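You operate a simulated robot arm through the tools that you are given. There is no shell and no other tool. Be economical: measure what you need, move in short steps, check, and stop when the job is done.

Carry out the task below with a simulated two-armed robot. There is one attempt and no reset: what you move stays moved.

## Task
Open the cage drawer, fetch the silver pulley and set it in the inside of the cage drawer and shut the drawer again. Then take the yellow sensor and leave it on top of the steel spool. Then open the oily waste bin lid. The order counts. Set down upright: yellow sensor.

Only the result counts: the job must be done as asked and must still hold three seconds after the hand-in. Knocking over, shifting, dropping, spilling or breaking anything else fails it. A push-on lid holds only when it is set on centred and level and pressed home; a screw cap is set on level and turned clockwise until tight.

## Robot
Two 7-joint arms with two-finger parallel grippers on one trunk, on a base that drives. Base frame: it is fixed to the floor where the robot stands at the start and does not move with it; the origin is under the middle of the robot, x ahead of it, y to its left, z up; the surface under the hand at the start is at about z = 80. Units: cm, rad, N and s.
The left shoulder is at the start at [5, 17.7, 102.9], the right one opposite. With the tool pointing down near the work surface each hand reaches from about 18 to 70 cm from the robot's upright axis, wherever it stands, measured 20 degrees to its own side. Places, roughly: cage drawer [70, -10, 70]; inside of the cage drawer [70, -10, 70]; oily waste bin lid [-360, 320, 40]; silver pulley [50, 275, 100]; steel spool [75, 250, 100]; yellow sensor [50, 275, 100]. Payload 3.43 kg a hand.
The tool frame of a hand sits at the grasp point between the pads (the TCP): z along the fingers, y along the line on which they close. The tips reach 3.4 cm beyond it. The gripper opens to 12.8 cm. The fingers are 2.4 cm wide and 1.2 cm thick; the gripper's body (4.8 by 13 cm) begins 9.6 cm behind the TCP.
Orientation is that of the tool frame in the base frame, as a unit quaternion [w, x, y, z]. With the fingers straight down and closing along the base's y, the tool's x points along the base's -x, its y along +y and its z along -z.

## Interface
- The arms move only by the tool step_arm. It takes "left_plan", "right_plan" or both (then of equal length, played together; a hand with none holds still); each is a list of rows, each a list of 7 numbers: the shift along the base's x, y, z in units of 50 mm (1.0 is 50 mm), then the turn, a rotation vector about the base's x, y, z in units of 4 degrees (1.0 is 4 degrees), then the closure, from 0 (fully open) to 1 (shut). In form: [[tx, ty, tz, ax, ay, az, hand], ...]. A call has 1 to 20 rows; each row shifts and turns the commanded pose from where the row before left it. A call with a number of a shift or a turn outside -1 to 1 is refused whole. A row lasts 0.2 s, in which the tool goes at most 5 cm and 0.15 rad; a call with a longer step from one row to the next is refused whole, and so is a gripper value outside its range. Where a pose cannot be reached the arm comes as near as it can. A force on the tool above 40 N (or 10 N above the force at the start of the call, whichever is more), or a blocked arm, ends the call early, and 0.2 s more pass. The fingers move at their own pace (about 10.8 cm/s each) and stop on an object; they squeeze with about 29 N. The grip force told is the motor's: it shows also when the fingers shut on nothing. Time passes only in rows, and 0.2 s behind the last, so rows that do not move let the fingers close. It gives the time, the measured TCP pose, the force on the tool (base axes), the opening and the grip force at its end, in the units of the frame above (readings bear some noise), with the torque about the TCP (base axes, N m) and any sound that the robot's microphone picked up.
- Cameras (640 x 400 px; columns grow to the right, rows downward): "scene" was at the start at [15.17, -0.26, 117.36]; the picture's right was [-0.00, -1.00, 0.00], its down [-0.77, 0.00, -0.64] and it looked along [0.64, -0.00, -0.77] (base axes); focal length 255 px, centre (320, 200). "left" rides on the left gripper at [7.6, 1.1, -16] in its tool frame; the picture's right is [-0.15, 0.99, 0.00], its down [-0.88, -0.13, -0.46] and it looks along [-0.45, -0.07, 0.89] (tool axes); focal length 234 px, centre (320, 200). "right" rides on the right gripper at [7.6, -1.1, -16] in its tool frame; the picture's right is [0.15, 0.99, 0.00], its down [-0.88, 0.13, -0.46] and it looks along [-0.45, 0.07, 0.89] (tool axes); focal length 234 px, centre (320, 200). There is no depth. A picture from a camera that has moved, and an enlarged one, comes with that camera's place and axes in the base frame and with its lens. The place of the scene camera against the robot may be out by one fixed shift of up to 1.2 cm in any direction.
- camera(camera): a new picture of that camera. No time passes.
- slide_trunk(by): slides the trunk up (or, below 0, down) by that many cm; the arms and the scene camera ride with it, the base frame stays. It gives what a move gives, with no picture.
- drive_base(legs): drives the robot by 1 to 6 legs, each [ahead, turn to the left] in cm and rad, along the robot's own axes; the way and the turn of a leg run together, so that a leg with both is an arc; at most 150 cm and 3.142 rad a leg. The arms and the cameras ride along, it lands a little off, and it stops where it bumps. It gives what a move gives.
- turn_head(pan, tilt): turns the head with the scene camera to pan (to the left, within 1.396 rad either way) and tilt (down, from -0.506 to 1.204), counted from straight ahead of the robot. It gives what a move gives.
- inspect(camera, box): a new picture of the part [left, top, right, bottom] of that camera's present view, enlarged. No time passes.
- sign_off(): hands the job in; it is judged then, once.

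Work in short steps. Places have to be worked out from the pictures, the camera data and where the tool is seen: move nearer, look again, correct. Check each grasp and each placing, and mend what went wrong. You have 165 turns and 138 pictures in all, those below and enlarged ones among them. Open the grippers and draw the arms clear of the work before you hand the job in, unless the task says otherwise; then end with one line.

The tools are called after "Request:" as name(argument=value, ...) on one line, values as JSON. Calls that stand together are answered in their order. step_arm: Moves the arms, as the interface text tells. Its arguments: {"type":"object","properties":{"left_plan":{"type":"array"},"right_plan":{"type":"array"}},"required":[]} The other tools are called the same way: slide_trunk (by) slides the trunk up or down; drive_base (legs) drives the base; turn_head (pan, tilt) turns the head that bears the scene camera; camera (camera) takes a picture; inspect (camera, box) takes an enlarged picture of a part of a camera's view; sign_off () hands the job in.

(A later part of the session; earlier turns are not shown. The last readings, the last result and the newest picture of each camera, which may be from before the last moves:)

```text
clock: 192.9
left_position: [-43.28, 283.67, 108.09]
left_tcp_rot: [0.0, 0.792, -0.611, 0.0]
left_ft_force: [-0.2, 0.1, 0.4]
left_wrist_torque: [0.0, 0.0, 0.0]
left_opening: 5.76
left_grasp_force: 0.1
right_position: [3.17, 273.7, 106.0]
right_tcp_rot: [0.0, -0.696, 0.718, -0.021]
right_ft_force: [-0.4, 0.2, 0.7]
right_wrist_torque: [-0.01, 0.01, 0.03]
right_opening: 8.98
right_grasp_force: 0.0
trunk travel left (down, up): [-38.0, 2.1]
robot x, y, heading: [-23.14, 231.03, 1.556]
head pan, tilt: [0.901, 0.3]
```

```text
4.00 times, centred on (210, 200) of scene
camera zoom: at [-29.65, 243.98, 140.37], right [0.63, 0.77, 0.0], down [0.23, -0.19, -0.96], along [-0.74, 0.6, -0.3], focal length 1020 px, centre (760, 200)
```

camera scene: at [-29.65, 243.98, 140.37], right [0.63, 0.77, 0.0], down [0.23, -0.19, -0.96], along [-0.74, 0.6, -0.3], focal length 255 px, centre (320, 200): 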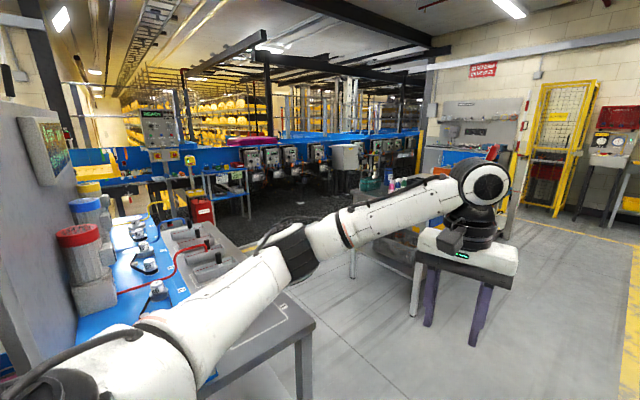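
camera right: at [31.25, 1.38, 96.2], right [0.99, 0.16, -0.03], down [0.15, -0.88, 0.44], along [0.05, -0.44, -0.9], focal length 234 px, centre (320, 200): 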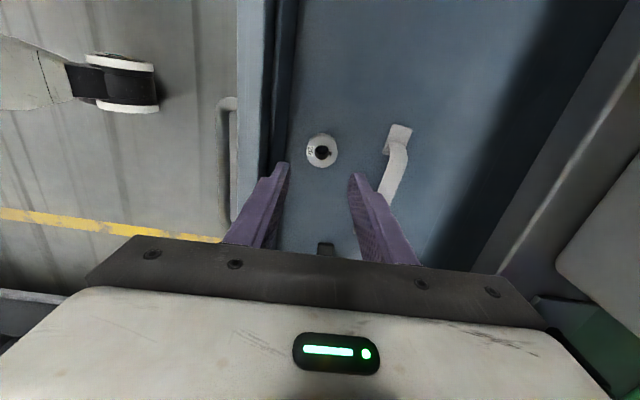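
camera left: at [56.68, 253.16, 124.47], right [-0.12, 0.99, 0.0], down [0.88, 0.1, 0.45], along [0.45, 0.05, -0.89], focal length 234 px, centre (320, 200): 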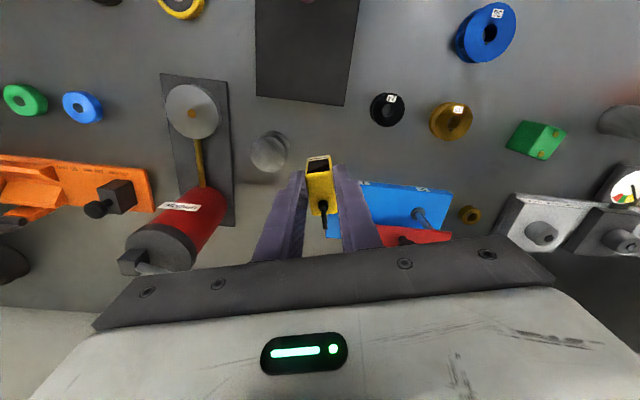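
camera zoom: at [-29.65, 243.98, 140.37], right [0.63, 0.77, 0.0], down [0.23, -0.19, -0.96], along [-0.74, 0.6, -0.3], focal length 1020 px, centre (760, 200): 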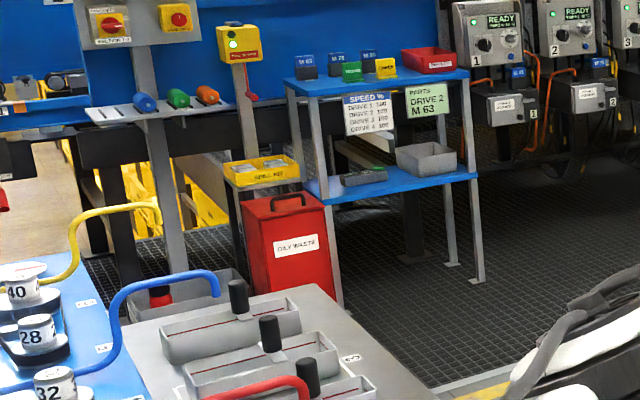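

The bin is a red box "OILY WASTE" with a black lid handle. Drive up the aisle and through the gap between the two tables toward it.

Request:
drive_base(legs=[[80, 0], [0, 1.3]])

Request:
turn_head(pan=0, tilt=0.35)

Request:
camera(camera="scene")

```text
clock: 200.4
left_position: [-77.55, 306.59, 108.07]
left_tcp_rot: [0.0, 1.0, -0.015, 0.001]
left_ft_force: [0.0, -0.1, 0.7]
left_wrist_torque: [0.03, -0.03, 0.03]
left_opening: 5.75
left_grasp_force: 0.0
right_position: [-54.96, 348.63, 106.08]
right_tcp_rot: [-0.014, 0.987, -0.157, 0.016]
right_ft_force: [-1.0, 0.8, -0.4]
right_wrist_torque: [0.01, 0.05, -0.02]
right_opening: 8.97
right_grasp_force: 0.1
trunk travel left (down, up): [-38.0, 2.1]
robot x, y, heading: [-21.29, 311.33, 2.843]
head pan, tilt: [0.901, 0.3]
```

```text
clock: 201.6
left_position: [-77.58, 306.52, 108.16]
left_tcp_rot: [0.0, 1.0, -0.015, 0.0]
left_ft_force: [-1.0, -0.5, 0.0]
left_wrist_torque: [0.03, 0.0, -0.01]
left_opening: 5.73
left_grasp_force: 0.0
right_position: [-54.98, 348.51, 106.18]
right_tcp_rot: [-0.013, 0.987, -0.157, 0.016]
right_ft_force: [-0.5, -0.7, -0.1]
right_wrist_torque: [0.0, 0.0, -0.01]
right_opening: 8.97
right_grasp_force: 0.0
trunk travel left (down, up): [-38.0, 2.1]
robot x, y, heading: [-21.55, 311.43, 2.839]
head pan, tilt: [0.0, 0.351]
```

```text
52 pictures are left
camera scene: at [-36.66, 316.04, 139.9], right [0.29, 0.96, 0.0], down [0.33, -0.1, -0.94], along [-0.9, 0.28, -0.34], focal length 255 px, centre (320, 200)
```

scene: 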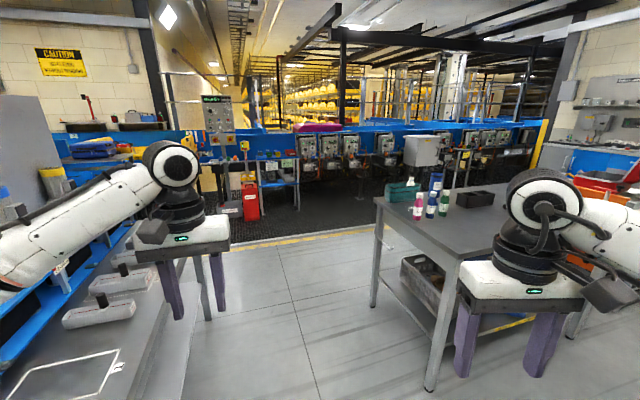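

The gap runs between y≈301 and y≈388; its centre is y≈345. Move onto that line, then drive in -x.

Request:
drive_base(legs=[[0, -0.64], [42, 0], [0, 0.94]])

Request:
camera(camera="scene")

```text
clock: 208.3
left_position: [-98.54, 324.84, 108.35]
left_tcp_rot: [0.0, 0.992, 0.127, 0.0]
left_ft_force: [-0.3, -0.2, -0.9]
left_wrist_torque: [-0.01, 0.03, 0.01]
left_opening: 5.77
left_grasp_force: 0.0
right_position: [-88.71, 371.41, 106.27]
right_tcp_rot: [-0.015, 1.0, -0.016, 0.015]
right_ft_force: [-0.3, 0.4, -0.6]
right_wrist_torque: [0.03, -0.02, 0.01]
right_opening: 8.95
right_grasp_force: 0.0
trunk travel left (down, up): [-38.0, 2.1]
robot x, y, heading: [-46.11, 344.91, 3.125]
head pan, tilt: [0.0, 0.351]
```

```text
51 pictures are left
camera scene: at [-62.03, 345.22, 139.9], right [0.01, 1.0, 0.0], down [0.34, 0.0, -0.94], along [-0.94, 0.01, -0.34], focal length 255 px, centre (320, 200)
```

scene: 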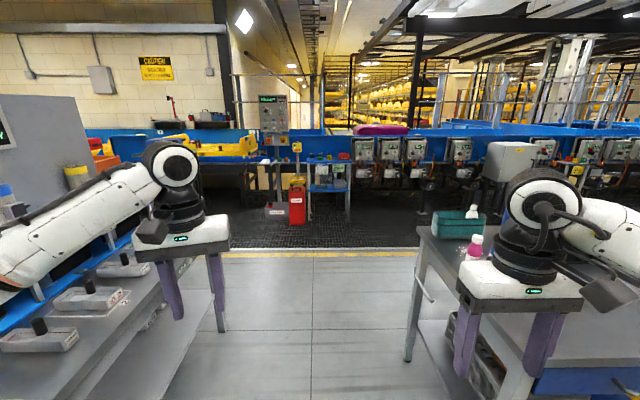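

Corridor is clear, with hands above table height. Drive 150 cm ahead and look.

Request:
drive_base(legs=[[150, 0]])

Request:
turn_head(pan=0.1, tilt=0.5)

Request:
camera(camera="scene")

```text
clock: 215.6
left_position: [-244.17, 325.6, 108.23]
left_tcp_rot: [0.0, 0.991, 0.132, 0.0]
left_ft_force: [-0.5, -1.3, -0.4]
left_wrist_torque: [0.0, -0.03, -0.04]
left_opening: 5.75
left_grasp_force: 0.0
right_position: [-234.7, 372.3, 106.05]
right_tcp_rot: [-0.016, 1.0, -0.01, 0.014]
right_ft_force: [0.3, 0.1, 0.0]
right_wrist_torque: [-0.02, -0.03, 0.04]
right_opening: 8.95
right_grasp_force: 0.1
trunk travel left (down, up): [-38.0, 2.1]
robot x, y, heading: [-191.75, 346.66, 3.133]
head pan, tilt: [0.0, 0.351]
```

```text
clock: 216.2
left_position: [-244.18, 325.58, 108.24]
left_tcp_rot: [0.0, 0.991, 0.132, -0.001]
left_ft_force: [0.3, 0.2, -0.2]
left_wrist_torque: [0.02, 0.03, 0.03]
left_opening: 5.74
left_grasp_force: 0.1
right_position: [-234.82, 372.41, 106.12]
right_tcp_rot: [-0.015, 1.0, -0.011, 0.015]
right_ft_force: [0.1, -0.9, -0.2]
right_wrist_torque: [0.01, 0.0, 0.0]
right_opening: 8.94
right_grasp_force: 0.1
trunk travel left (down, up): [-38.0, 2.1]
robot x, y, heading: [-191.65, 346.55, 3.138]
head pan, tilt: [0.099, 0.499]
```

```text
50 pictures are left
camera scene: at [-207.57, 345.5, 138.54], right [-0.09, 1.0, 0.0], down [0.48, 0.05, -0.88], along [-0.87, -0.08, -0.48], focal length 255 px, centre (320, 200)
```

scene: 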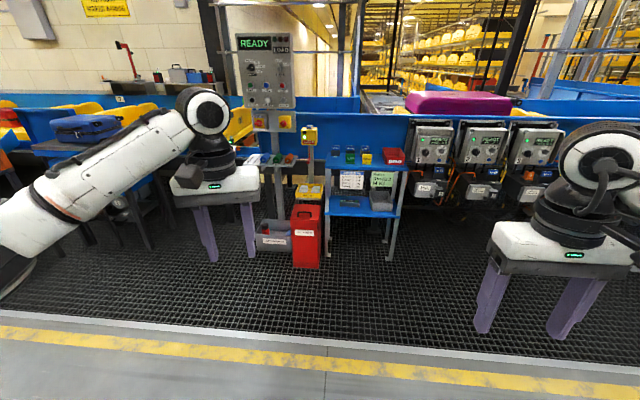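

Request:
inspect(camera="scene", box=[230, 150, 380, 280])

```text
3.08 times, centred on (305, 215) of scene
camera zoom: at [-207.57, 345.5, 138.54], right [-0.09, 1.0, 0.0], down [0.48, 0.05, -0.88], along [-0.87, -0.08, -0.48], focal length 784 px, centre (366, 154)
```

zoom: 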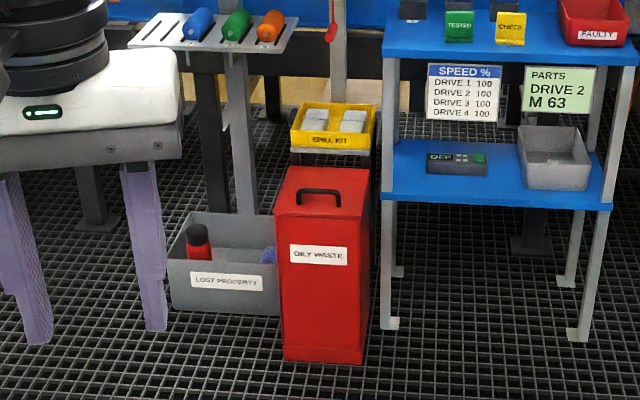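

Bin: lid top z≈44, x from -350 (front) to -370 (hinge side), handle bar ≈[-354, 321.6, 48] parallel to y. I plan to grip the bar from above with the left hand and lift along the hinge arc. Drive nearer.

Request:
drive_base(legs=[[0, 0.095], [98, 0], [0, -0.09]])

Request:
step_arm(left_plan=[[0, 0, 0, 0, 0, 1, 0.55], [0, 0, 0, 0, 0, 1, 0.55], [0, 0, 0, 0, 0, 1, 0.55], [0, 0, 0, 0, 0, 1, 0.55], [0, 0, 0, 0, 0, 1, 0.55], [0, 0, 0, 0, 0, 1, 0.55], [0, 0, 0, 0, 0, 1, 0.55], [0, 0, 0, 0, 0, 1, 0.55], [0, 0, 0, 0, 0, 1, 0.55], [0, 0, 0, 0, 0, 1, 0.55], [0, 0, 0, 0, 0, 1, 0.55], [0, 0, 0, 0, 0, 1, 0.55], [0, 0, 0, 0, 0, 1, 0.55], [0, 0, 0, 0, 0, 1, 0.55], [0, 0, 0, 0, 0, 1, 0.55], [0, 0, 0, 0, 0, 1, 0.55], [0, 0, 0, 0, 0, 1, 0.55], [0, 0, 0, 0, 0, 1, 0.55], [0, 0, 0, 0, 0, 0.75, 0.55]], right_plan=[[0.2, 0, 0, 0, 0, 0, 0.5], [0.2, 0, 0, 0, 0, 0, 0.5], [0.2, 0, 0, 0, 0, 0, 0.5], [0.2, 0, 0, 0, 0, 0, 0.5], [0.2, 0, 0, 0, 0, 0, 0.5], [0.2, 0, 0, 0, 0, 0, 0.5], [0, 0, 0, 0, 0, 0, 0.5], [0, 0, 0, 0, 0, 0, 0.5], [0, 0, 0, 0, 0, 0, 0.5], [0, 0, 0, 0, 0, 0, 0.5], [0, 0, 0, 0, 0, 0, 0.5], [0, 0, 0, 0, 0, 0, 0.5], [0, 0, 0, 0, 0, 0, 0.5], [0, 0, 0, 0, 0, 0, 0.5], [0, 0, 0, 0, 0, 0, 0.5], [0, 0, 0, 0, 0, 0, 0.5], [0, 0, 0, 0, 0, 0, 0.5], [0, 0, 0, 0, 0, 0, 0.5], [0, 0, 0, 0, 0, 0, 0.5]])

Request:
turn_head(pan=0.2, tilt=0.9)

Request:
camera(camera="scene")

```text
clock: 222.4
left_position: [-341.38, 315.98, 108.25]
left_tcp_rot: [0.001, 0.991, 0.137, 0.0]
left_ft_force: [0.9, 0.1, -0.4]
left_wrist_torque: [-0.02, 0.01, -0.01]
left_opening: 5.76
left_grasp_force: 0.0
right_position: [-332.67, 362.72, 106.17]
right_tcp_rot: [-0.015, 1.0, -0.005, 0.014]
right_ft_force: [-0.7, 0.4, 0.1]
right_wrist_torque: [-0.05, 0.01, 0.02]
right_opening: 8.96
right_grasp_force: 0.0
trunk travel left (down, up): [-38.0, 2.1]
robot x, y, heading: [-289.74, 337.15, -3.141]
head pan, tilt: [0.099, 0.499]
```

```text
clock: 226.4
left_position: [-341.63, 315.86, 108.35]
left_tcp_rot: [0.0, 0.702, 0.713, 0.0]
left_ft_force: [-0.7, 0.4, 0.2]
left_wrist_torque: [-0.02, 0.0, 0.01]
left_opening: 5.77
left_grasp_force: 0.1
right_position: [-326.7, 362.6, 106.16]
right_tcp_rot: [-0.015, 1.0, -0.005, 0.014]
right_ft_force: [0.2, 0.5, 0.0]
right_wrist_torque: [-0.02, 0.01, -0.01]
right_opening: 6.38
right_grasp_force: 0.0
trunk travel left (down, up): [-38.0, 2.1]
robot x, y, heading: [-290.0, 337.23, -3.134]
head pan, tilt: [0.099, 0.499]
```

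```text
clock: 227.2
left_position: [-341.6, 315.95, 108.35]
left_tcp_rot: [0.001, 0.702, 0.712, -0.001]
left_ft_force: [-0.9, 0.3, 0.4]
left_wrist_torque: [0.0, -0.01, -0.02]
left_opening: 5.75
left_grasp_force: 0.2
right_position: [-326.72, 362.66, 106.05]
right_tcp_rot: [-0.015, 1.0, -0.005, 0.014]
right_ft_force: [0.2, -0.1, 0.6]
right_wrist_torque: [0.0, 0.01, -0.01]
right_opening: 6.38
right_grasp_force: 0.1
trunk travel left (down, up): [-38.0, 2.1]
robot x, y, heading: [-289.65, 337.26, -3.136]
head pan, tilt: [0.201, 0.901]
```

```text
48 pictures are left
camera scene: at [-303.54, 335.56, 135.15], right [-0.21, 0.98, 0.0], down [0.77, 0.16, -0.62], along [-0.61, -0.13, -0.78], focal length 255 px, centre (320, 200)
```

scene: 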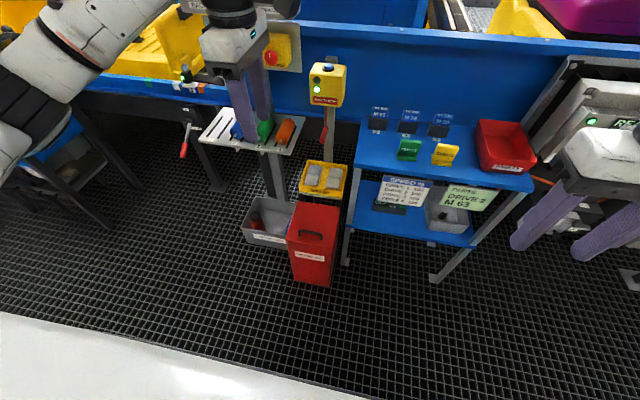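

Yaw reached. A small shelf stands left of the bin, so I shift the base to y≈346 so the left forearm runs straighter, and approach to x≈-304.

Request:
drive_base(legs=[[0, 0.38], [-23, 0], [0, -0.385], [34, 0]])

Request:
slide_trunk(by=-22)

Request:
camera(camera="scene")

Request:
camera(camera="left")

```text
clock: 233.1
left_position: [-354.6, 324.86, 108.22]
left_tcp_rot: [0.001, 0.704, 0.711, 0.002]
left_ft_force: [-0.1, -0.1, -0.1]
left_wrist_torque: [-0.03, -0.06, -0.02]
left_opening: 5.74
left_grasp_force: 0.0
right_position: [-339.46, 371.6, 106.08]
right_tcp_rot: [-0.017, 1.0, -0.007, 0.014]
right_ft_force: [-0.1, -0.4, 0.2]
right_wrist_torque: [0.0, 0.0, -0.02]
right_opening: 6.4
right_grasp_force: 0.1
trunk travel left (down, up): [-38.0, 2.1]
robot x, y, heading: [-302.61, 345.98, -3.142]
head pan, tilt: [0.201, 0.901]
```

```text
clock: 235.5
left_position: [-354.6, 324.86, 86.33]
left_tcp_rot: [0.0, 0.704, 0.71, 0.0]
left_ft_force: [0.2, -0.2, -0.5]
left_wrist_torque: [-0.01, 0.0, -0.01]
left_opening: 5.77
left_grasp_force: 0.2
right_position: [-339.45, 371.63, 84.12]
right_tcp_rot: [-0.016, 1.0, -0.008, 0.014]
right_ft_force: [0.0, -1.1, 0.6]
right_wrist_torque: [-0.01, -0.04, -0.01]
right_opening: 6.4
right_grasp_force: 0.1
trunk travel left (down, up): [-16.0, 24.1]
robot x, y, heading: [-302.38, 346.5, -3.142]
head pan, tilt: [0.201, 0.901]
```

```text
47 pictures are left
camera scene: at [-316.47, 344.34, 113.15], right [-0.2, 0.98, 0.0], down [0.77, 0.16, -0.62], along [-0.61, -0.12, -0.78], focal length 255 px, centre (320, 200)
```

scene: 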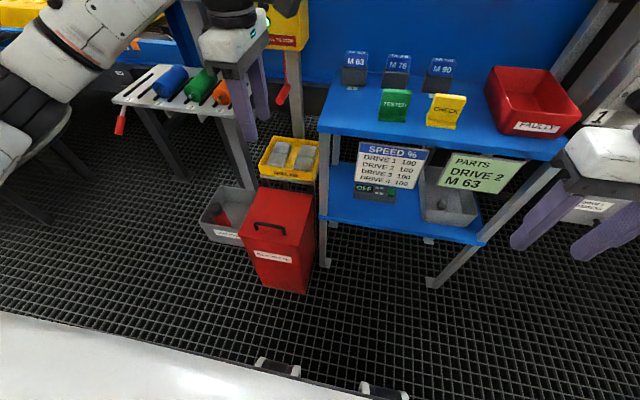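

```text
46 pictures are left
camera left: at [-353.66, 332.33, 102.14], right [0.99, -0.14, 0.0], down [-0.12, -0.88, 0.46], along [-0.06, -0.45, -0.89], focal length 234 px, centre (320, 200)
```

left: 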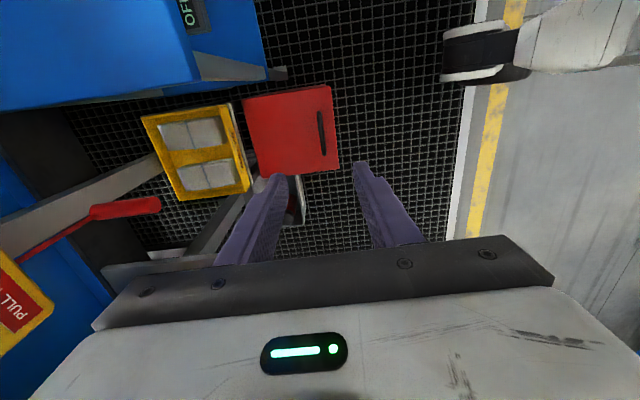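

Handle from wrist view ≈[-354.8, 322.0]. Lower the trunk further, open to ~7 cm and align.

Request:
step_arm(left_plan=[[0, -0.3, 0, 0, 0, 0, 0.5], [0, -0.28, 0, 0, 0, 0, 0.5]])

Request:
slide_trunk(by=-16)

Request:
camera(camera="left")

Request:
camera(camera="scene")

```text
clock: 236.1
left_position: [-354.69, 321.94, 86.31]
left_tcp_rot: [0.0, 0.704, 0.71, 0.0]
left_ft_force: [-0.2, -1.3, 1.1]
left_wrist_torque: [0.01, -0.03, -0.03]
left_opening: 6.4
left_grasp_force: 0.0
right_position: [-339.38, 371.61, 84.09]
right_tcp_rot: [-0.015, 1.0, -0.008, 0.014]
right_ft_force: [0.3, 0.0, -0.5]
right_wrist_torque: [0.0, -0.04, 0.01]
right_opening: 6.42
right_grasp_force: 0.1
trunk travel left (down, up): [-16.0, 24.1]
robot x, y, heading: [-302.64, 346.14, -3.146]
head pan, tilt: [0.201, 0.901]
```

```text
clock: 237.9
left_position: [-354.71, 321.92, 70.39]
left_tcp_rot: [0.0, 0.704, 0.71, 0.0]
left_ft_force: [-0.7, -0.1, -0.6]
left_wrist_torque: [0.03, 0.02, -0.01]
left_opening: 6.39
left_grasp_force: 0.0
right_position: [-339.49, 371.55, 68.17]
right_tcp_rot: [-0.016, 1.0, -0.008, 0.014]
right_ft_force: [-0.1, 0.1, -0.5]
right_wrist_torque: [0.01, -0.01, 0.03]
right_opening: 6.4
right_grasp_force: 0.1
trunk travel left (down, up): [0.0, 40.1]
robot x, y, heading: [-302.86, 345.96, -3.14]
head pan, tilt: [0.201, 0.901]
```

```text
45 pictures are left
camera left: at [-353.71, 329.33, 86.16], right [0.99, -0.14, 0.0], down [-0.12, -0.88, 0.46], along [-0.06, -0.45, -0.89], focal length 234 px, centre (320, 200)
```

left: 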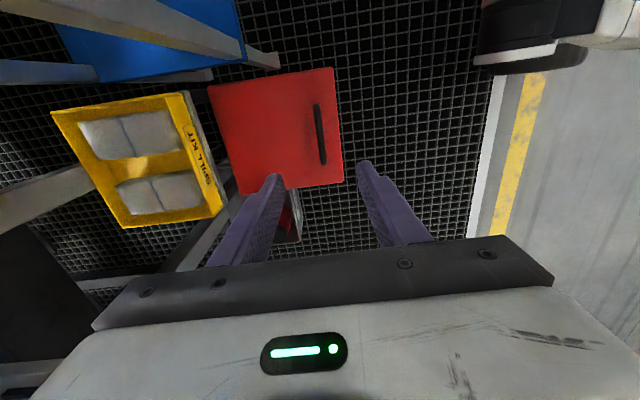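

```text
44 pictures are left
camera scene: at [-316.47, 344.34, 97.15], right [-0.2, 0.98, 0.0], down [0.77, 0.16, -0.62], along [-0.61, -0.12, -0.78], focal length 255 px, centre (320, 200)
```

scene: 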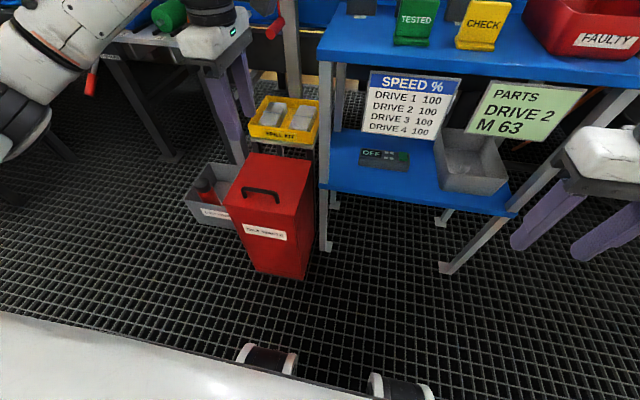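

Bar ≈[-354.7, 321.8, 47.7]; tray rim behind the hinge at z≈53. Descend with the fingers straddling the bar.

Request:
step_arm(left_plan=[[0, 0, -0.7, 0, 0, 0, 0.55], [0, 0, -0.7, 0, 0, 0, 0.55], [0, 0, -0.7, 0, 0, 0, 0.55], [0, 0, -0.7, 0, 0, 0, 0.55], [0, 0, -0.6, 0, 0, 0, 0.55]])

Request:
camera(camera="left")

Request:
camera(camera="scene")

```text
clock: 239.1
left_position: [-354.69, 321.79, 53.32]
left_tcp_rot: [0.0, 0.704, 0.71, 0.0]
left_ft_force: [-0.4, 0.1, 0.7]
left_wrist_torque: [-0.02, 0.0, -0.03]
left_opening: 5.75
left_grasp_force: 0.0
right_position: [-339.45, 371.55, 68.09]
right_tcp_rot: [-0.016, 1.0, -0.008, 0.014]
right_ft_force: [0.5, 0.2, 0.1]
right_wrist_torque: [0.01, 0.03, 0.01]
right_opening: 6.43
right_grasp_force: 0.1
trunk travel left (down, up): [0.0, 40.1]
robot x, y, heading: [-302.25, 346.04, -3.139]
head pan, tilt: [0.201, 0.901]
```

```text
43 pictures are left
camera left: at [-353.85, 329.26, 69.2], right [0.99, -0.14, 0.0], down [-0.12, -0.88, 0.46], along [-0.06, -0.45, -0.89], focal length 234 px, centre (320, 200)
```

left: 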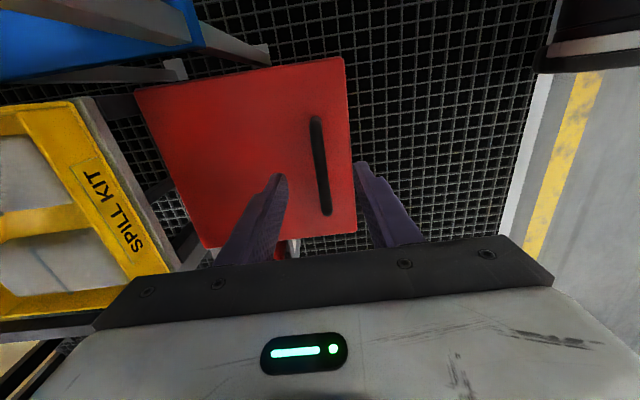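

```text
42 pictures are left
camera scene: at [-316.47, 344.35, 97.15], right [-0.2, 0.98, 0.0], down [0.77, 0.16, -0.62], along [-0.61, -0.12, -0.78], focal length 255 px, centre (320, 200)
```

scene: 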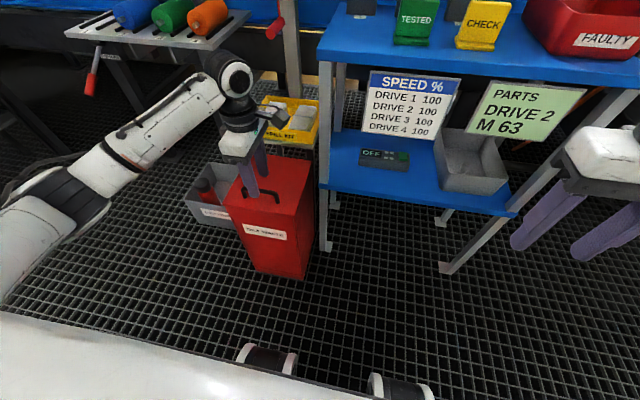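

Well aligned. Go down 4 cm more and close.

Request:
step_arm(left_plan=[[0, 0, -0.4, 0, 0, 0, 0.55], [0, 0, -0.4, 0, 0, 0, 0.55], [0, 0, 0, 0, 0, 0, 0.8], [0, 0, 0, 0, 0, 0, 1], [0, 0, 0, 0, 0, 0, 1], [0, 0, 0, 0, 0, 0, 1]])

Request:
camera(camera="left")

```text
clock: 240.5
left_position: [-354.67, 321.91, 49.35]
left_tcp_rot: [0.0, 0.704, 0.71, 0.0]
left_ft_force: [-3.3, -1.2, -3.4]
left_wrist_torque: [-0.01, 0.03, -0.57]
left_opening: 1.15
left_grasp_force: 45.5
right_position: [-339.51, 371.59, 68.08]
right_tcp_rot: [-0.016, 1.0, -0.008, 0.014]
right_ft_force: [0.8, 0.0, 0.4]
right_wrist_torque: [0.01, -0.01, 0.0]
right_opening: 6.42
right_grasp_force: 0.0
trunk travel left (down, up): [0.0, 40.1]
robot x, y, heading: [-302.69, 346.24, -3.138]
head pan, tilt: [0.201, 0.901]
```

```text
41 pictures are left
camera left: at [-353.73, 329.23, 65.18], right [0.99, -0.14, 0.0], down [-0.12, -0.88, 0.46], along [-0.06, -0.45, -0.89], focal length 234 px, centre (320, 200)
```

left: 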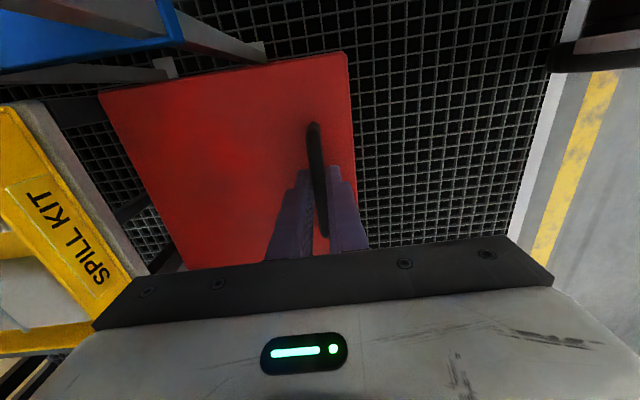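

Bar gripped. Lift along the hinge arc for the first 20°.

Request:
step_arm(left_plan=[[-0.08, 0, 0.3, 0, 0, 0, 1], [-0.1, 0, 0.29, 0, 0, 0, 1], [-0.13, 0, 0.28, 0, 0, 0, 1], [-0.15, 0, 0.27, 0, 0, 0, 1]])

Request:
camera(camera="scene")

```text
clock: 241.5
left_position: [-356.97, 321.74, 54.94]
left_tcp_rot: [0.001, 0.703, 0.711, -0.001]
left_ft_force: [-1.9, -3.6, -6.0]
left_wrist_torque: [0.17, -0.09, -0.53]
left_opening: 1.15
left_grasp_force: 44.9
right_position: [-339.41, 371.63, 68.09]
right_tcp_rot: [-0.015, 1.0, -0.007, 0.014]
right_ft_force: [0.1, -0.7, 0.0]
right_wrist_torque: [-0.01, 0.0, 0.01]
right_opening: 6.4
right_grasp_force: 0.1
trunk travel left (down, up): [0.0, 40.1]
robot x, y, heading: [-302.5, 346.27, -3.138]
head pan, tilt: [0.201, 0.901]
```

```text
40 pictures are left
camera scene: at [-316.51, 344.3, 97.14], right [-0.2, 0.98, 0.0], down [0.77, 0.16, -0.62], along [-0.61, -0.12, -0.78], focal length 255 px, centre (320, 200)
```

scene: 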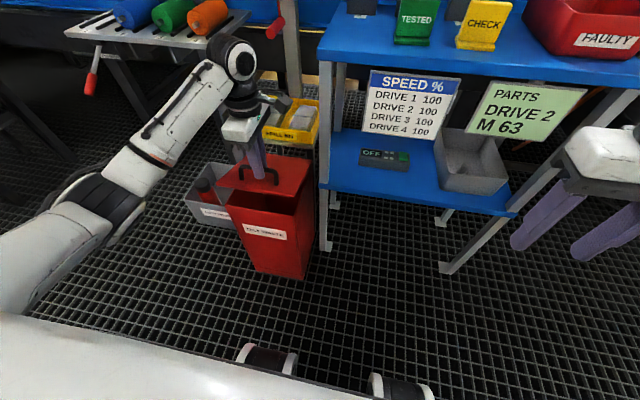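

The lid is rising with low force. Continue to ~40°.

Request:
step_arm(left_plan=[[-0.175, 0, 0.255, 0, 0, 0, 1], [-0.2, 0, 0.24, 0, 0, 0, 1], [-0.215, 0, 0.22, 0, 0, 0, 1], [-0.235, 0, 0.2, 0, 0, 0, 1]])

Request:
camera(camera="scene")

Request:
camera(camera="left")

```text
clock: 242.5
left_position: [-361.17, 321.88, 59.74]
left_tcp_rot: [0.001, 0.703, 0.711, 0.0]
left_ft_force: [7.3, -7.7, 4.6]
left_wrist_torque: [-0.08, -0.26, -0.5]
left_opening: 1.16
left_grasp_force: 45.1
right_position: [-339.49, 371.64, 68.07]
right_tcp_rot: [-0.016, 1.0, -0.008, 0.013]
right_ft_force: [0.0, -0.8, -0.7]
right_wrist_torque: [0.03, 0.03, 0.01]
right_opening: 6.42
right_grasp_force: 0.0
trunk travel left (down, up): [0.0, 40.1]
robot x, y, heading: [-302.65, 346.23, -3.14]
head pan, tilt: [0.201, 0.901]
```

```text
39 pictures are left
camera scene: at [-316.42, 344.32, 97.16], right [-0.2, 0.98, 0.0], down [0.77, 0.16, -0.62], along [-0.61, -0.12, -0.78], focal length 255 px, centre (320, 200)
```

scene: 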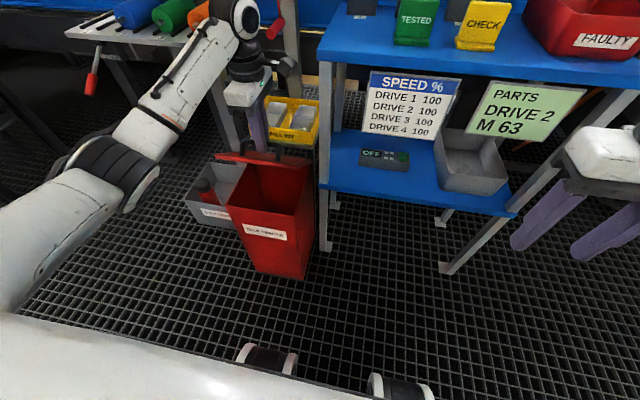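

```text
38 pictures are left
camera left: at [-360.15, 329.26, 75.49], right [0.99, -0.14, 0.0], down [-0.12, -0.88, 0.46], along [-0.06, -0.45, -0.89], focal length 234 px, centre (320, 200)
```

left: 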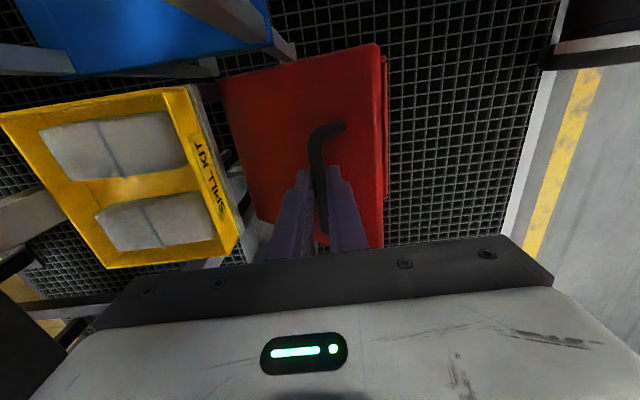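

Lid at ~40°. To keep the wrist away from the shelf on the left, I lean the hand back toward the robot (rotate +y) while continuing the arc to ~62°.

Request:
step_arm(left_plan=[[-0.136, 0, 0.114, 0, 0.89, 0, 1], [-0.14, 0, 0.104, 0, 0.89, 0, 1], [-0.148, 0, 0.094, 0, 0.89, 0, 1], [-0.154, 0, 0.084, 0, 0.89, 0, 1], [-0.158, 0, 0.072, 0, 0.89, 0, 1], [-0.162, 0, 0.062, 0, 0.89, 0, 1], [-0.166, 0, 0.05, 0, 0.89, 0, 1]])

Request:
camera(camera="scene")

Request:
camera(camera="left")

```text
clock: 244.1
left_position: [-366.6, 321.87, 62.45]
left_tcp_rot: [-0.153, 0.688, 0.693, -0.151]
left_ft_force: [2.6, -3.4, -1.5]
left_wrist_torque: [-0.3, -0.22, -0.38]
left_opening: 1.15
left_grasp_force: 45.6
right_position: [-339.5, 371.58, 68.16]
right_tcp_rot: [-0.016, 1.0, -0.008, 0.015]
right_ft_force: [-0.4, -0.1, 0.1]
right_wrist_torque: [0.03, 0.03, -0.02]
right_opening: 6.4
right_grasp_force: 0.0
trunk travel left (down, up): [0.0, 40.1]
robot x, y, heading: [-302.58, 346.06, -3.139]
head pan, tilt: [0.201, 0.901]
```

```text
37 pictures are left
camera scene: at [-316.48, 344.34, 97.14], right [-0.2, 0.98, 0.0], down [0.77, 0.16, -0.62], along [-0.61, -0.12, -0.78], focal length 255 px, centre (320, 200)
```

scene: 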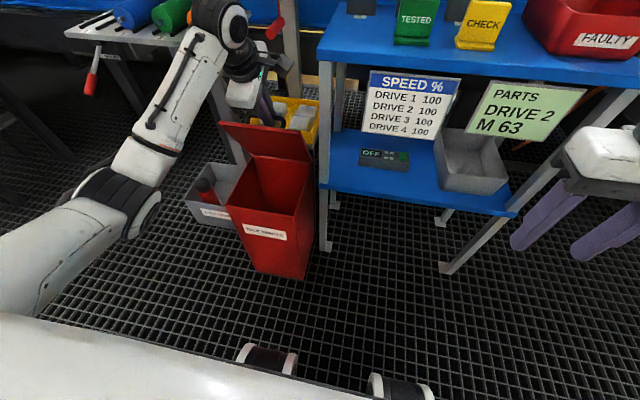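

```text
36 pictures are left
camera left: at [-358.87, 329.28, 76.36], right [0.9, -0.14, -0.42], down [0.08, -0.88, 0.46], along [-0.43, -0.45, -0.78], focal length 234 px, centre (320, 200)
```

left: 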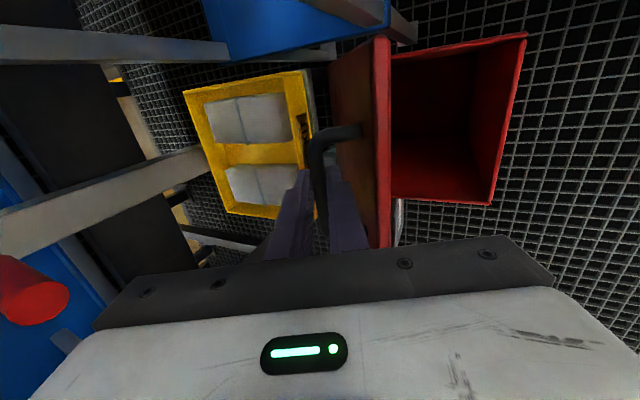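

Lid at ~62°, forces low. Continue the arc by ~10°.

Request:
step_arm(left_plan=[[-0.21, 0, 0.054, 0, 0, 0, 1], [-0.212, 0, 0.04, 0, 0, 0, 1], [-0.214, 0, 0.026, 0, 0, 0, 1]])

Request:
camera(camera="scene")

Request:
camera(camera="left")

```text
clock: 244.9
left_position: [-369.52, 321.82, 63.13]
left_tcp_rot: [-0.153, 0.688, 0.693, -0.151]
left_ft_force: [1.7, -0.1, -0.6]
left_wrist_torque: [-0.24, -0.17, -0.38]
left_opening: 1.15
left_grasp_force: 45.0
right_position: [-339.35, 371.67, 68.08]
right_tcp_rot: [-0.015, 1.0, -0.008, 0.014]
right_ft_force: [0.6, 0.8, 0.3]
right_wrist_torque: [0.01, 0.0, -0.01]
right_opening: 6.39
right_grasp_force: 0.0
trunk travel left (down, up): [0.0, 40.1]
robot x, y, heading: [-302.57, 345.79, -3.145]
head pan, tilt: [0.201, 0.901]
```

```text
35 pictures are left
camera scene: at [-316.46, 344.35, 97.15], right [-0.2, 0.98, 0.0], down [0.77, 0.16, -0.62], along [-0.61, -0.12, -0.78], focal length 255 px, centre (320, 200)
```

scene: 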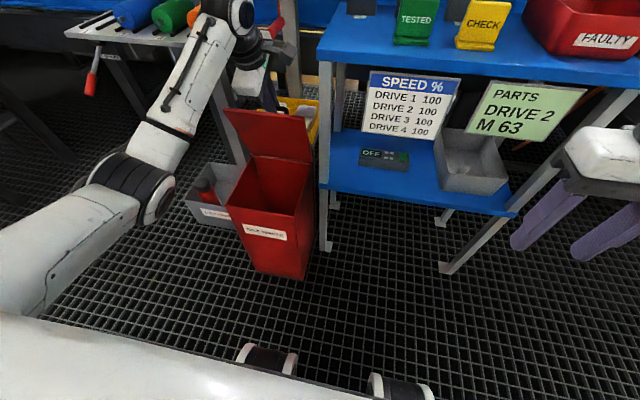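

```text
34 pictures are left
camera left: at [-361.96, 329.28, 77.05], right [0.9, -0.14, -0.42], down [0.08, -0.88, 0.46], along [-0.43, -0.45, -0.78], focal length 234 px, centre (320, 200)
```

left: 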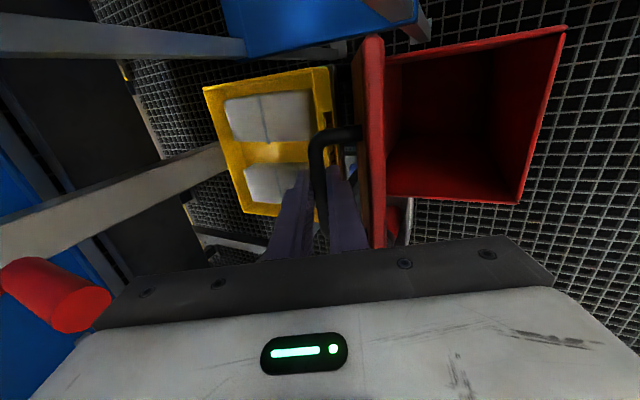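

Still free. Go ~7° further, watching the force.

Request:
step_arm(left_plan=[[-0.1, 0, 0.007, 0, 0, 0, 1], [-0.1, 0, 0.004, 0, 0, 0, 1], [-0.1, 0, 0, 0, 0, 0, 1], [-0.1, 0, -0.004, 0, 0, 0, 1]])

Request:
camera(camera="left")

```text
clock: 245.9
left_position: [-371.63, 321.87, 63.23]
left_tcp_rot: [-0.154, 0.687, 0.693, -0.154]
left_ft_force: [3.4, -2.7, 1.5]
left_wrist_torque: [-0.09, -0.15, -0.48]
left_opening: 1.15
left_grasp_force: 45.7
right_position: [-339.5, 371.75, 68.09]
right_tcp_rot: [-0.016, 1.0, -0.009, 0.014]
right_ft_force: [-0.3, 0.0, 0.5]
right_wrist_torque: [0.01, 0.0, 0.01]
right_opening: 6.39
right_grasp_force: 0.0
trunk travel left (down, up): [0.0, 40.1]
robot x, y, heading: [-302.43, 346.29, -3.133]
head pan, tilt: [0.201, 0.901]
```

```text
33 pictures are left
camera left: at [-364.01, 329.31, 77.1], right [0.9, -0.14, -0.42], down [0.08, -0.88, 0.47], along [-0.43, -0.45, -0.78], focal length 234 px, centre (320, 200)
```

left: 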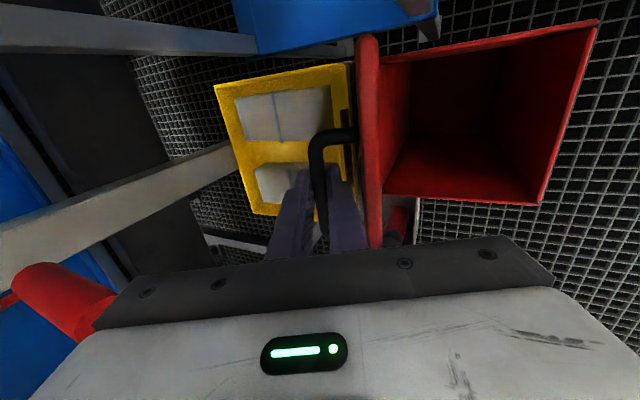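

At ~79° now. For a clean release I return to ~70° (fingers parallel to the lid), open slightly, and see whether the lid holds.

Request:
step_arm(left_plan=[[0.14, 0, 0, 0, 0, 0, 1], [0.14, 0, 0, 0, 0, 0, 1], [0.14, 0, -0.02, 0, 0, 0, 1], [0.14, 0, -0.03, 0, 0, 0, 1], [0, 0, 0, 0, 0, 0, 0.8], [0, 0, 0, 0, 0, 0, 0.8], [0, 0, 0, 0, 0, 0, 0.8]])

Request:
camera(camera="left")

```text
clock: 247.5
left_position: [-368.76, 321.83, 62.8]
left_tcp_rot: [-0.154, 0.687, 0.693, -0.152]
left_ft_force: [-0.9, 0.6, -0.5]
left_wrist_torque: [-0.02, -0.03, 0.0]
left_opening: 2.59
left_grasp_force: 0.0
right_position: [-339.38, 371.54, 68.16]
right_tcp_rot: [-0.015, 1.0, -0.008, 0.014]
right_ft_force: [0.0, 0.5, 0.5]
right_wrist_torque: [-0.01, -0.02, -0.01]
right_opening: 6.39
right_grasp_force: 0.0
trunk travel left (down, up): [0.0, 40.1]
robot x, y, heading: [-302.48, 345.66, -3.14]
head pan, tilt: [0.201, 0.901]
```

```text
32 pictures are left
camera left: at [-361.23, 329.37, 76.73], right [0.9, -0.14, -0.42], down [0.08, -0.88, 0.46], along [-0.43, -0.45, -0.78], focal length 234 px, centre (320, 200)
```

left: 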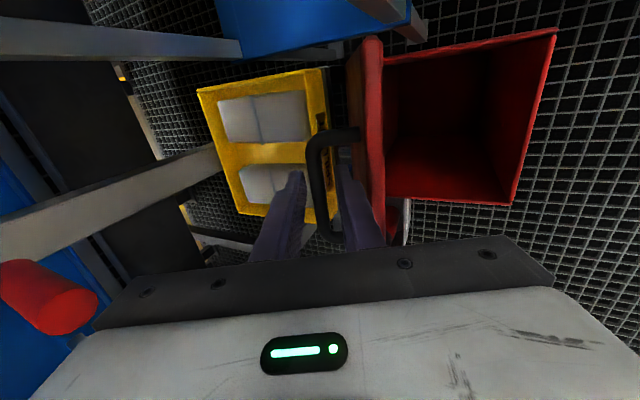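

The lid stays put with the grip loosened. Withdraw along the finger direction.

Request:
step_arm(left_plan=[[0.11, 0, 0.28, 0, 0, 0, 0.8], [0.11, 0, 0.28, 0, 0, 0, 0.8], [0.14, 0, 0.36, 0, 0, 0, 0.8], [0.2, 0, 0.5, 0, 0, 0, 0.8]])

Request:
camera(camera="scene")

Request:
camera(camera="left")

```text
clock: 248.5
left_position: [-365.79, 321.78, 70.0]
left_tcp_rot: [-0.152, 0.687, 0.694, -0.152]
left_ft_force: [0.2, -0.7, -0.7]
left_wrist_torque: [0.01, 0.01, -0.02]
left_opening: 2.55
left_grasp_force: 0.1
right_position: [-339.5, 371.63, 68.09]
right_tcp_rot: [-0.016, 1.0, -0.008, 0.014]
right_ft_force: [0.0, 0.7, 0.1]
right_wrist_torque: [0.03, -0.02, -0.01]
right_opening: 6.42
right_grasp_force: 0.0
trunk travel left (down, up): [0.0, 40.1]
robot x, y, heading: [-302.55, 346.09, -3.135]
head pan, tilt: [0.201, 0.901]
```

```text
31 pictures are left
camera scene: at [-316.48, 344.33, 97.14], right [-0.2, 0.98, 0.0], down [0.77, 0.16, -0.62], along [-0.61, -0.12, -0.78], focal length 255 px, centre (320, 200)
```

scene: 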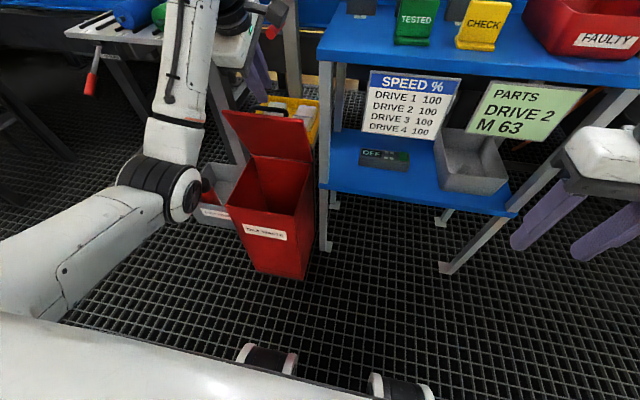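

```text
30 pictures are left
camera left: at [-358.3, 329.37, 83.88], right [0.9, -0.14, -0.42], down [0.08, -0.88, 0.46], along [-0.43, -0.45, -0.78], focal length 234 px, centre (320, 200)
```

left: 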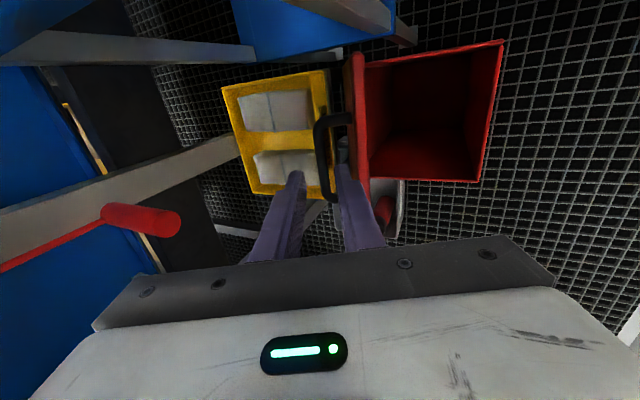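

The lid holds open at ~70°. To have margin, I'll go around to the front with closed fingers and push it to ~80° from the inside face.

Request:
step_arm(left_plan=[[0.2, 0, 0.6, 0, 0, 0, 0.8], [0.5, 0, 0.3, 0, 0, 0, 1], [0.7, 0, 0, 0, 0, 0, 1], [0.7, 0, 0, 0, 0, 0, 1], [0.6, 0, 0, 0, 0, 0, 1], [0, 0, -0.6, 0, 0, 0, 1], [0, 0, -0.8, 0, 0, 0, 1], [0, 0, -0.8, 0, 0, 0, 1], [0, 0, -0.6, 0, 0, 0, 1]])

Request:
camera(camera="left")

Request:
camera(camera="scene")

```text
clock: 250.5
left_position: [-352.41, 321.87, 60.41]
left_tcp_rot: [-0.154, 0.687, 0.693, -0.152]
left_ft_force: [-1.4, -0.5, -0.4]
left_wrist_torque: [0.01, 0.03, 0.01]
left_opening: 0.01
left_grasp_force: 29.2
right_position: [-339.4, 371.7, 68.11]
right_tcp_rot: [-0.016, 1.0, -0.007, 0.015]
right_ft_force: [-0.2, -0.2, -0.6]
right_wrist_torque: [-0.02, 0.03, 0.0]
right_opening: 6.41
right_grasp_force: 0.0
trunk travel left (down, up): [0.0, 40.1]
robot x, y, heading: [-302.63, 346.48, -3.145]
head pan, tilt: [0.201, 0.901]
```

```text
29 pictures are left
camera left: at [-344.89, 329.3, 74.39], right [0.9, -0.14, -0.42], down [0.08, -0.88, 0.46], along [-0.43, -0.45, -0.78], focal length 234 px, centre (320, 200)
```

left: 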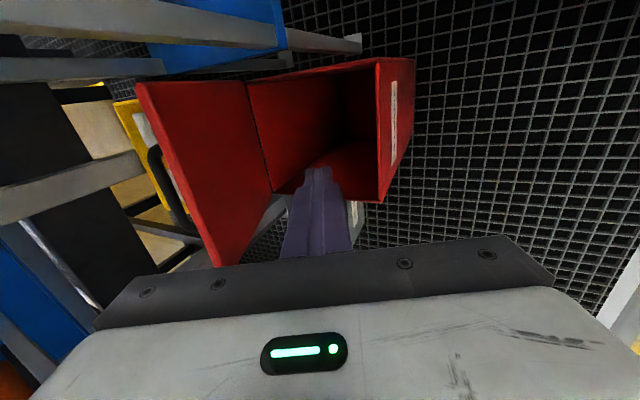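

```text
28 pictures are left
camera scene: at [-316.47, 344.35, 97.15], right [-0.2, 0.98, 0.0], down [0.77, 0.16, -0.62], along [-0.61, -0.12, -0.78], focal length 255 px, centre (320, 200)
```

scene: 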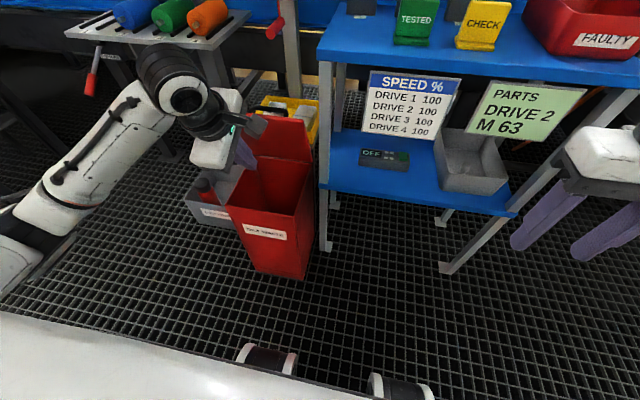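

Push in -x to TCP x≈-367 (lid ≈80°).

Request:
step_arm(left_plan=[[-0.5, 0, 0, 0, 0, 0, 1], [-0.5, 0, 0, 0, 0, 0, 1], [-0.5, 0, 0, 0, 0, 0, 1], [-0.5, 0, 0, 0, 0, 0, 1], [-0.3, 0, 0, 0, 0, 0, 1], [-0.2, 0, 0, 0, 0, 0, 1], [-0.2, 0, 0, 0, 0, 0, 1], [-0.2, 0, 0, 0, 0, 0, 1]])

Request:
camera(camera="left")

```text
clock: 252.3
left_position: [-366.94, 321.75, 60.52]
left_tcp_rot: [-0.153, 0.688, 0.693, -0.152]
left_ft_force: [1.9, 0.3, 1.2]
left_wrist_torque: [0.03, -0.01, -0.08]
left_opening: 0.03
left_grasp_force: 28.8
right_position: [-339.49, 371.6, 68.16]
right_tcp_rot: [-0.016, 1.0, -0.008, 0.013]
right_ft_force: [0.1, -0.4, 0.7]
right_wrist_torque: [0.01, -0.07, 0.01]
right_opening: 6.39
right_grasp_force: 0.0
trunk travel left (down, up): [0.0, 40.1]
robot x, y, heading: [-302.38, 345.84, -3.145]
head pan, tilt: [0.201, 0.901]
```

```text
27 pictures are left
camera left: at [-359.47, 329.23, 74.45], right [0.9, -0.14, -0.42], down [0.08, -0.88, 0.46], along [-0.43, -0.45, -0.78], focal length 234 px, centre (320, 200)
```

left: 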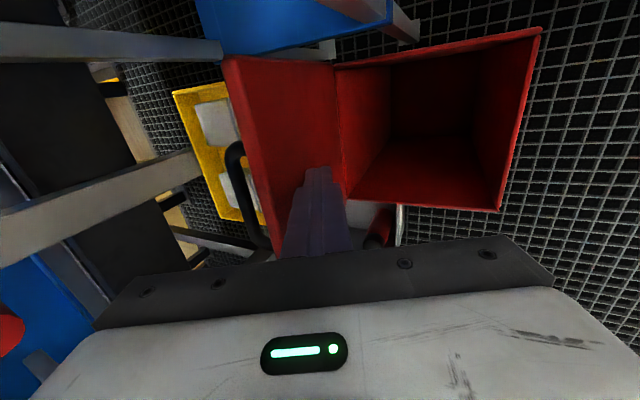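

Just pushing now with ~2 N. Push ~2 cm more in small steps.

Request:
step_arm(left_plan=[[-0.1, 0, 0, 0, 0, 0, 1], [-0.1, 0, 0, 0, 0, 0, 1], [-0.1, 0, 0, 0, 0, 0, 1], [-0.1, 0, 0, 0, 0, 0, 1]])

Request:
camera(camera="left")

```text
clock: 253.3
left_position: [-369.14, 321.76, 60.64]
left_tcp_rot: [-0.153, 0.686, 0.695, -0.152]
left_ft_force: [2.0, -2.2, -0.1]
left_wrist_torque: [-0.04, -0.04, 0.01]
left_opening: 0.01
left_grasp_force: 29.2
right_position: [-339.36, 371.53, 68.25]
right_tcp_rot: [-0.015, 1.0, -0.008, 0.014]
right_ft_force: [0.2, 0.0, -0.1]
right_wrist_torque: [-0.02, -0.01, -0.01]
right_opening: 6.39
right_grasp_force: 0.1
trunk travel left (down, up): [0.0, 40.1]
robot x, y, heading: [-302.51, 346.11, -3.141]
head pan, tilt: [0.201, 0.901]
```

```text
26 pictures are left
camera left: at [-361.48, 329.29, 74.44], right [0.9, -0.14, -0.42], down [0.08, -0.88, 0.47], along [-0.43, -0.45, -0.78], focal length 234 px, centre (320, 200)
```

left: 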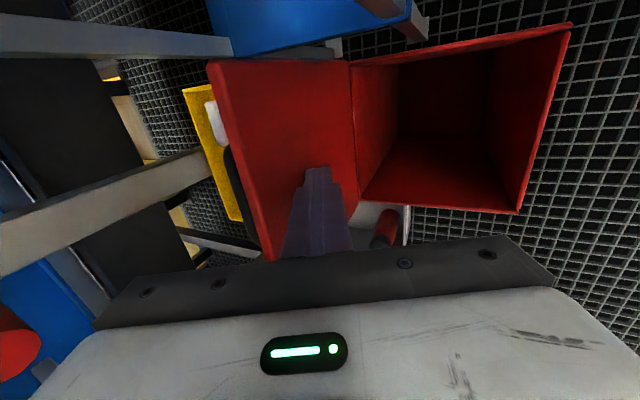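

Lid is near vertical without resistance. Withdraw the hand and check that it stays.

Request:
step_arm(left_plan=[[0.3, 0, 0, 0, 0, 0, 1], [0.6, 0, 0, 0, 0, 0, 1], [0.7, 0, 0, 0, 0, 0, 1], [0.7, 0, 0, 0, 0, 0, 1], [0.4, 0, 0.4, 0, 0, 0, 0.8], [0.2, 0, 0.6, 0, 0, 0, 0.5]])

Request:
drive_base(legs=[[-25, 0]])

Request:
camera(camera="scene")

```text
clock: 254.7
left_position: [-354.32, 321.85, 65.33]
left_tcp_rot: [-0.152, 0.688, 0.693, -0.151]
left_ft_force: [-0.3, 0.1, 0.3]
left_wrist_torque: [-0.01, 0.05, 0.0]
left_opening: 6.39
left_grasp_force: 0.1
right_position: [-339.4, 371.67, 68.13]
right_tcp_rot: [-0.016, 1.0, -0.008, 0.014]
right_ft_force: [0.3, 0.0, -0.5]
right_wrist_torque: [-0.02, 0.0, 0.05]
right_opening: 6.41
right_grasp_force: 0.1
trunk travel left (down, up): [0.0, 40.1]
robot x, y, heading: [-302.58, 345.73, -3.138]
head pan, tilt: [0.201, 0.901]
```

```text
clock: 256.5
left_position: [-329.36, 321.91, 65.38]
left_tcp_rot: [-0.153, 0.687, 0.693, -0.152]
left_ft_force: [1.5, -0.4, -0.7]
left_wrist_torque: [-0.01, 0.02, -0.01]
left_opening: 6.4
left_grasp_force: 0.0
right_position: [-314.46, 371.7, 68.17]
right_tcp_rot: [-0.015, 1.0, -0.007, 0.014]
right_ft_force: [-0.3, -0.2, 0.1]
right_wrist_torque: [-0.02, -0.05, 0.0]
right_opening: 6.41
right_grasp_force: 0.0
trunk travel left (down, up): [0.0, 40.1]
robot x, y, heading: [-277.59, 346.23, -3.141]
head pan, tilt: [0.201, 0.901]
```

```text
25 pictures are left
camera scene: at [-291.49, 344.38, 97.14], right [-0.2, 0.98, 0.0], down [0.77, 0.16, -0.62], along [-0.61, -0.13, -0.78], focal length 255 px, centre (320, 200)
```

scene: 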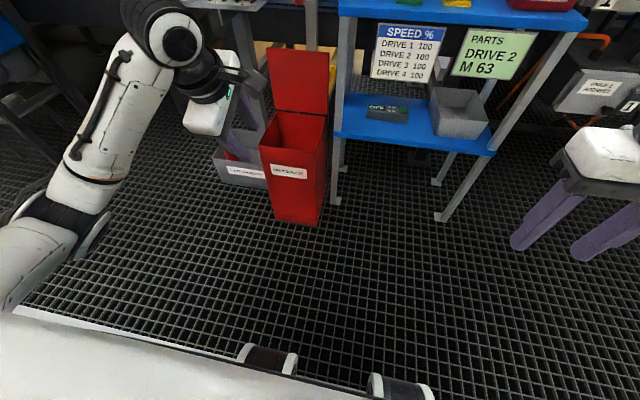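

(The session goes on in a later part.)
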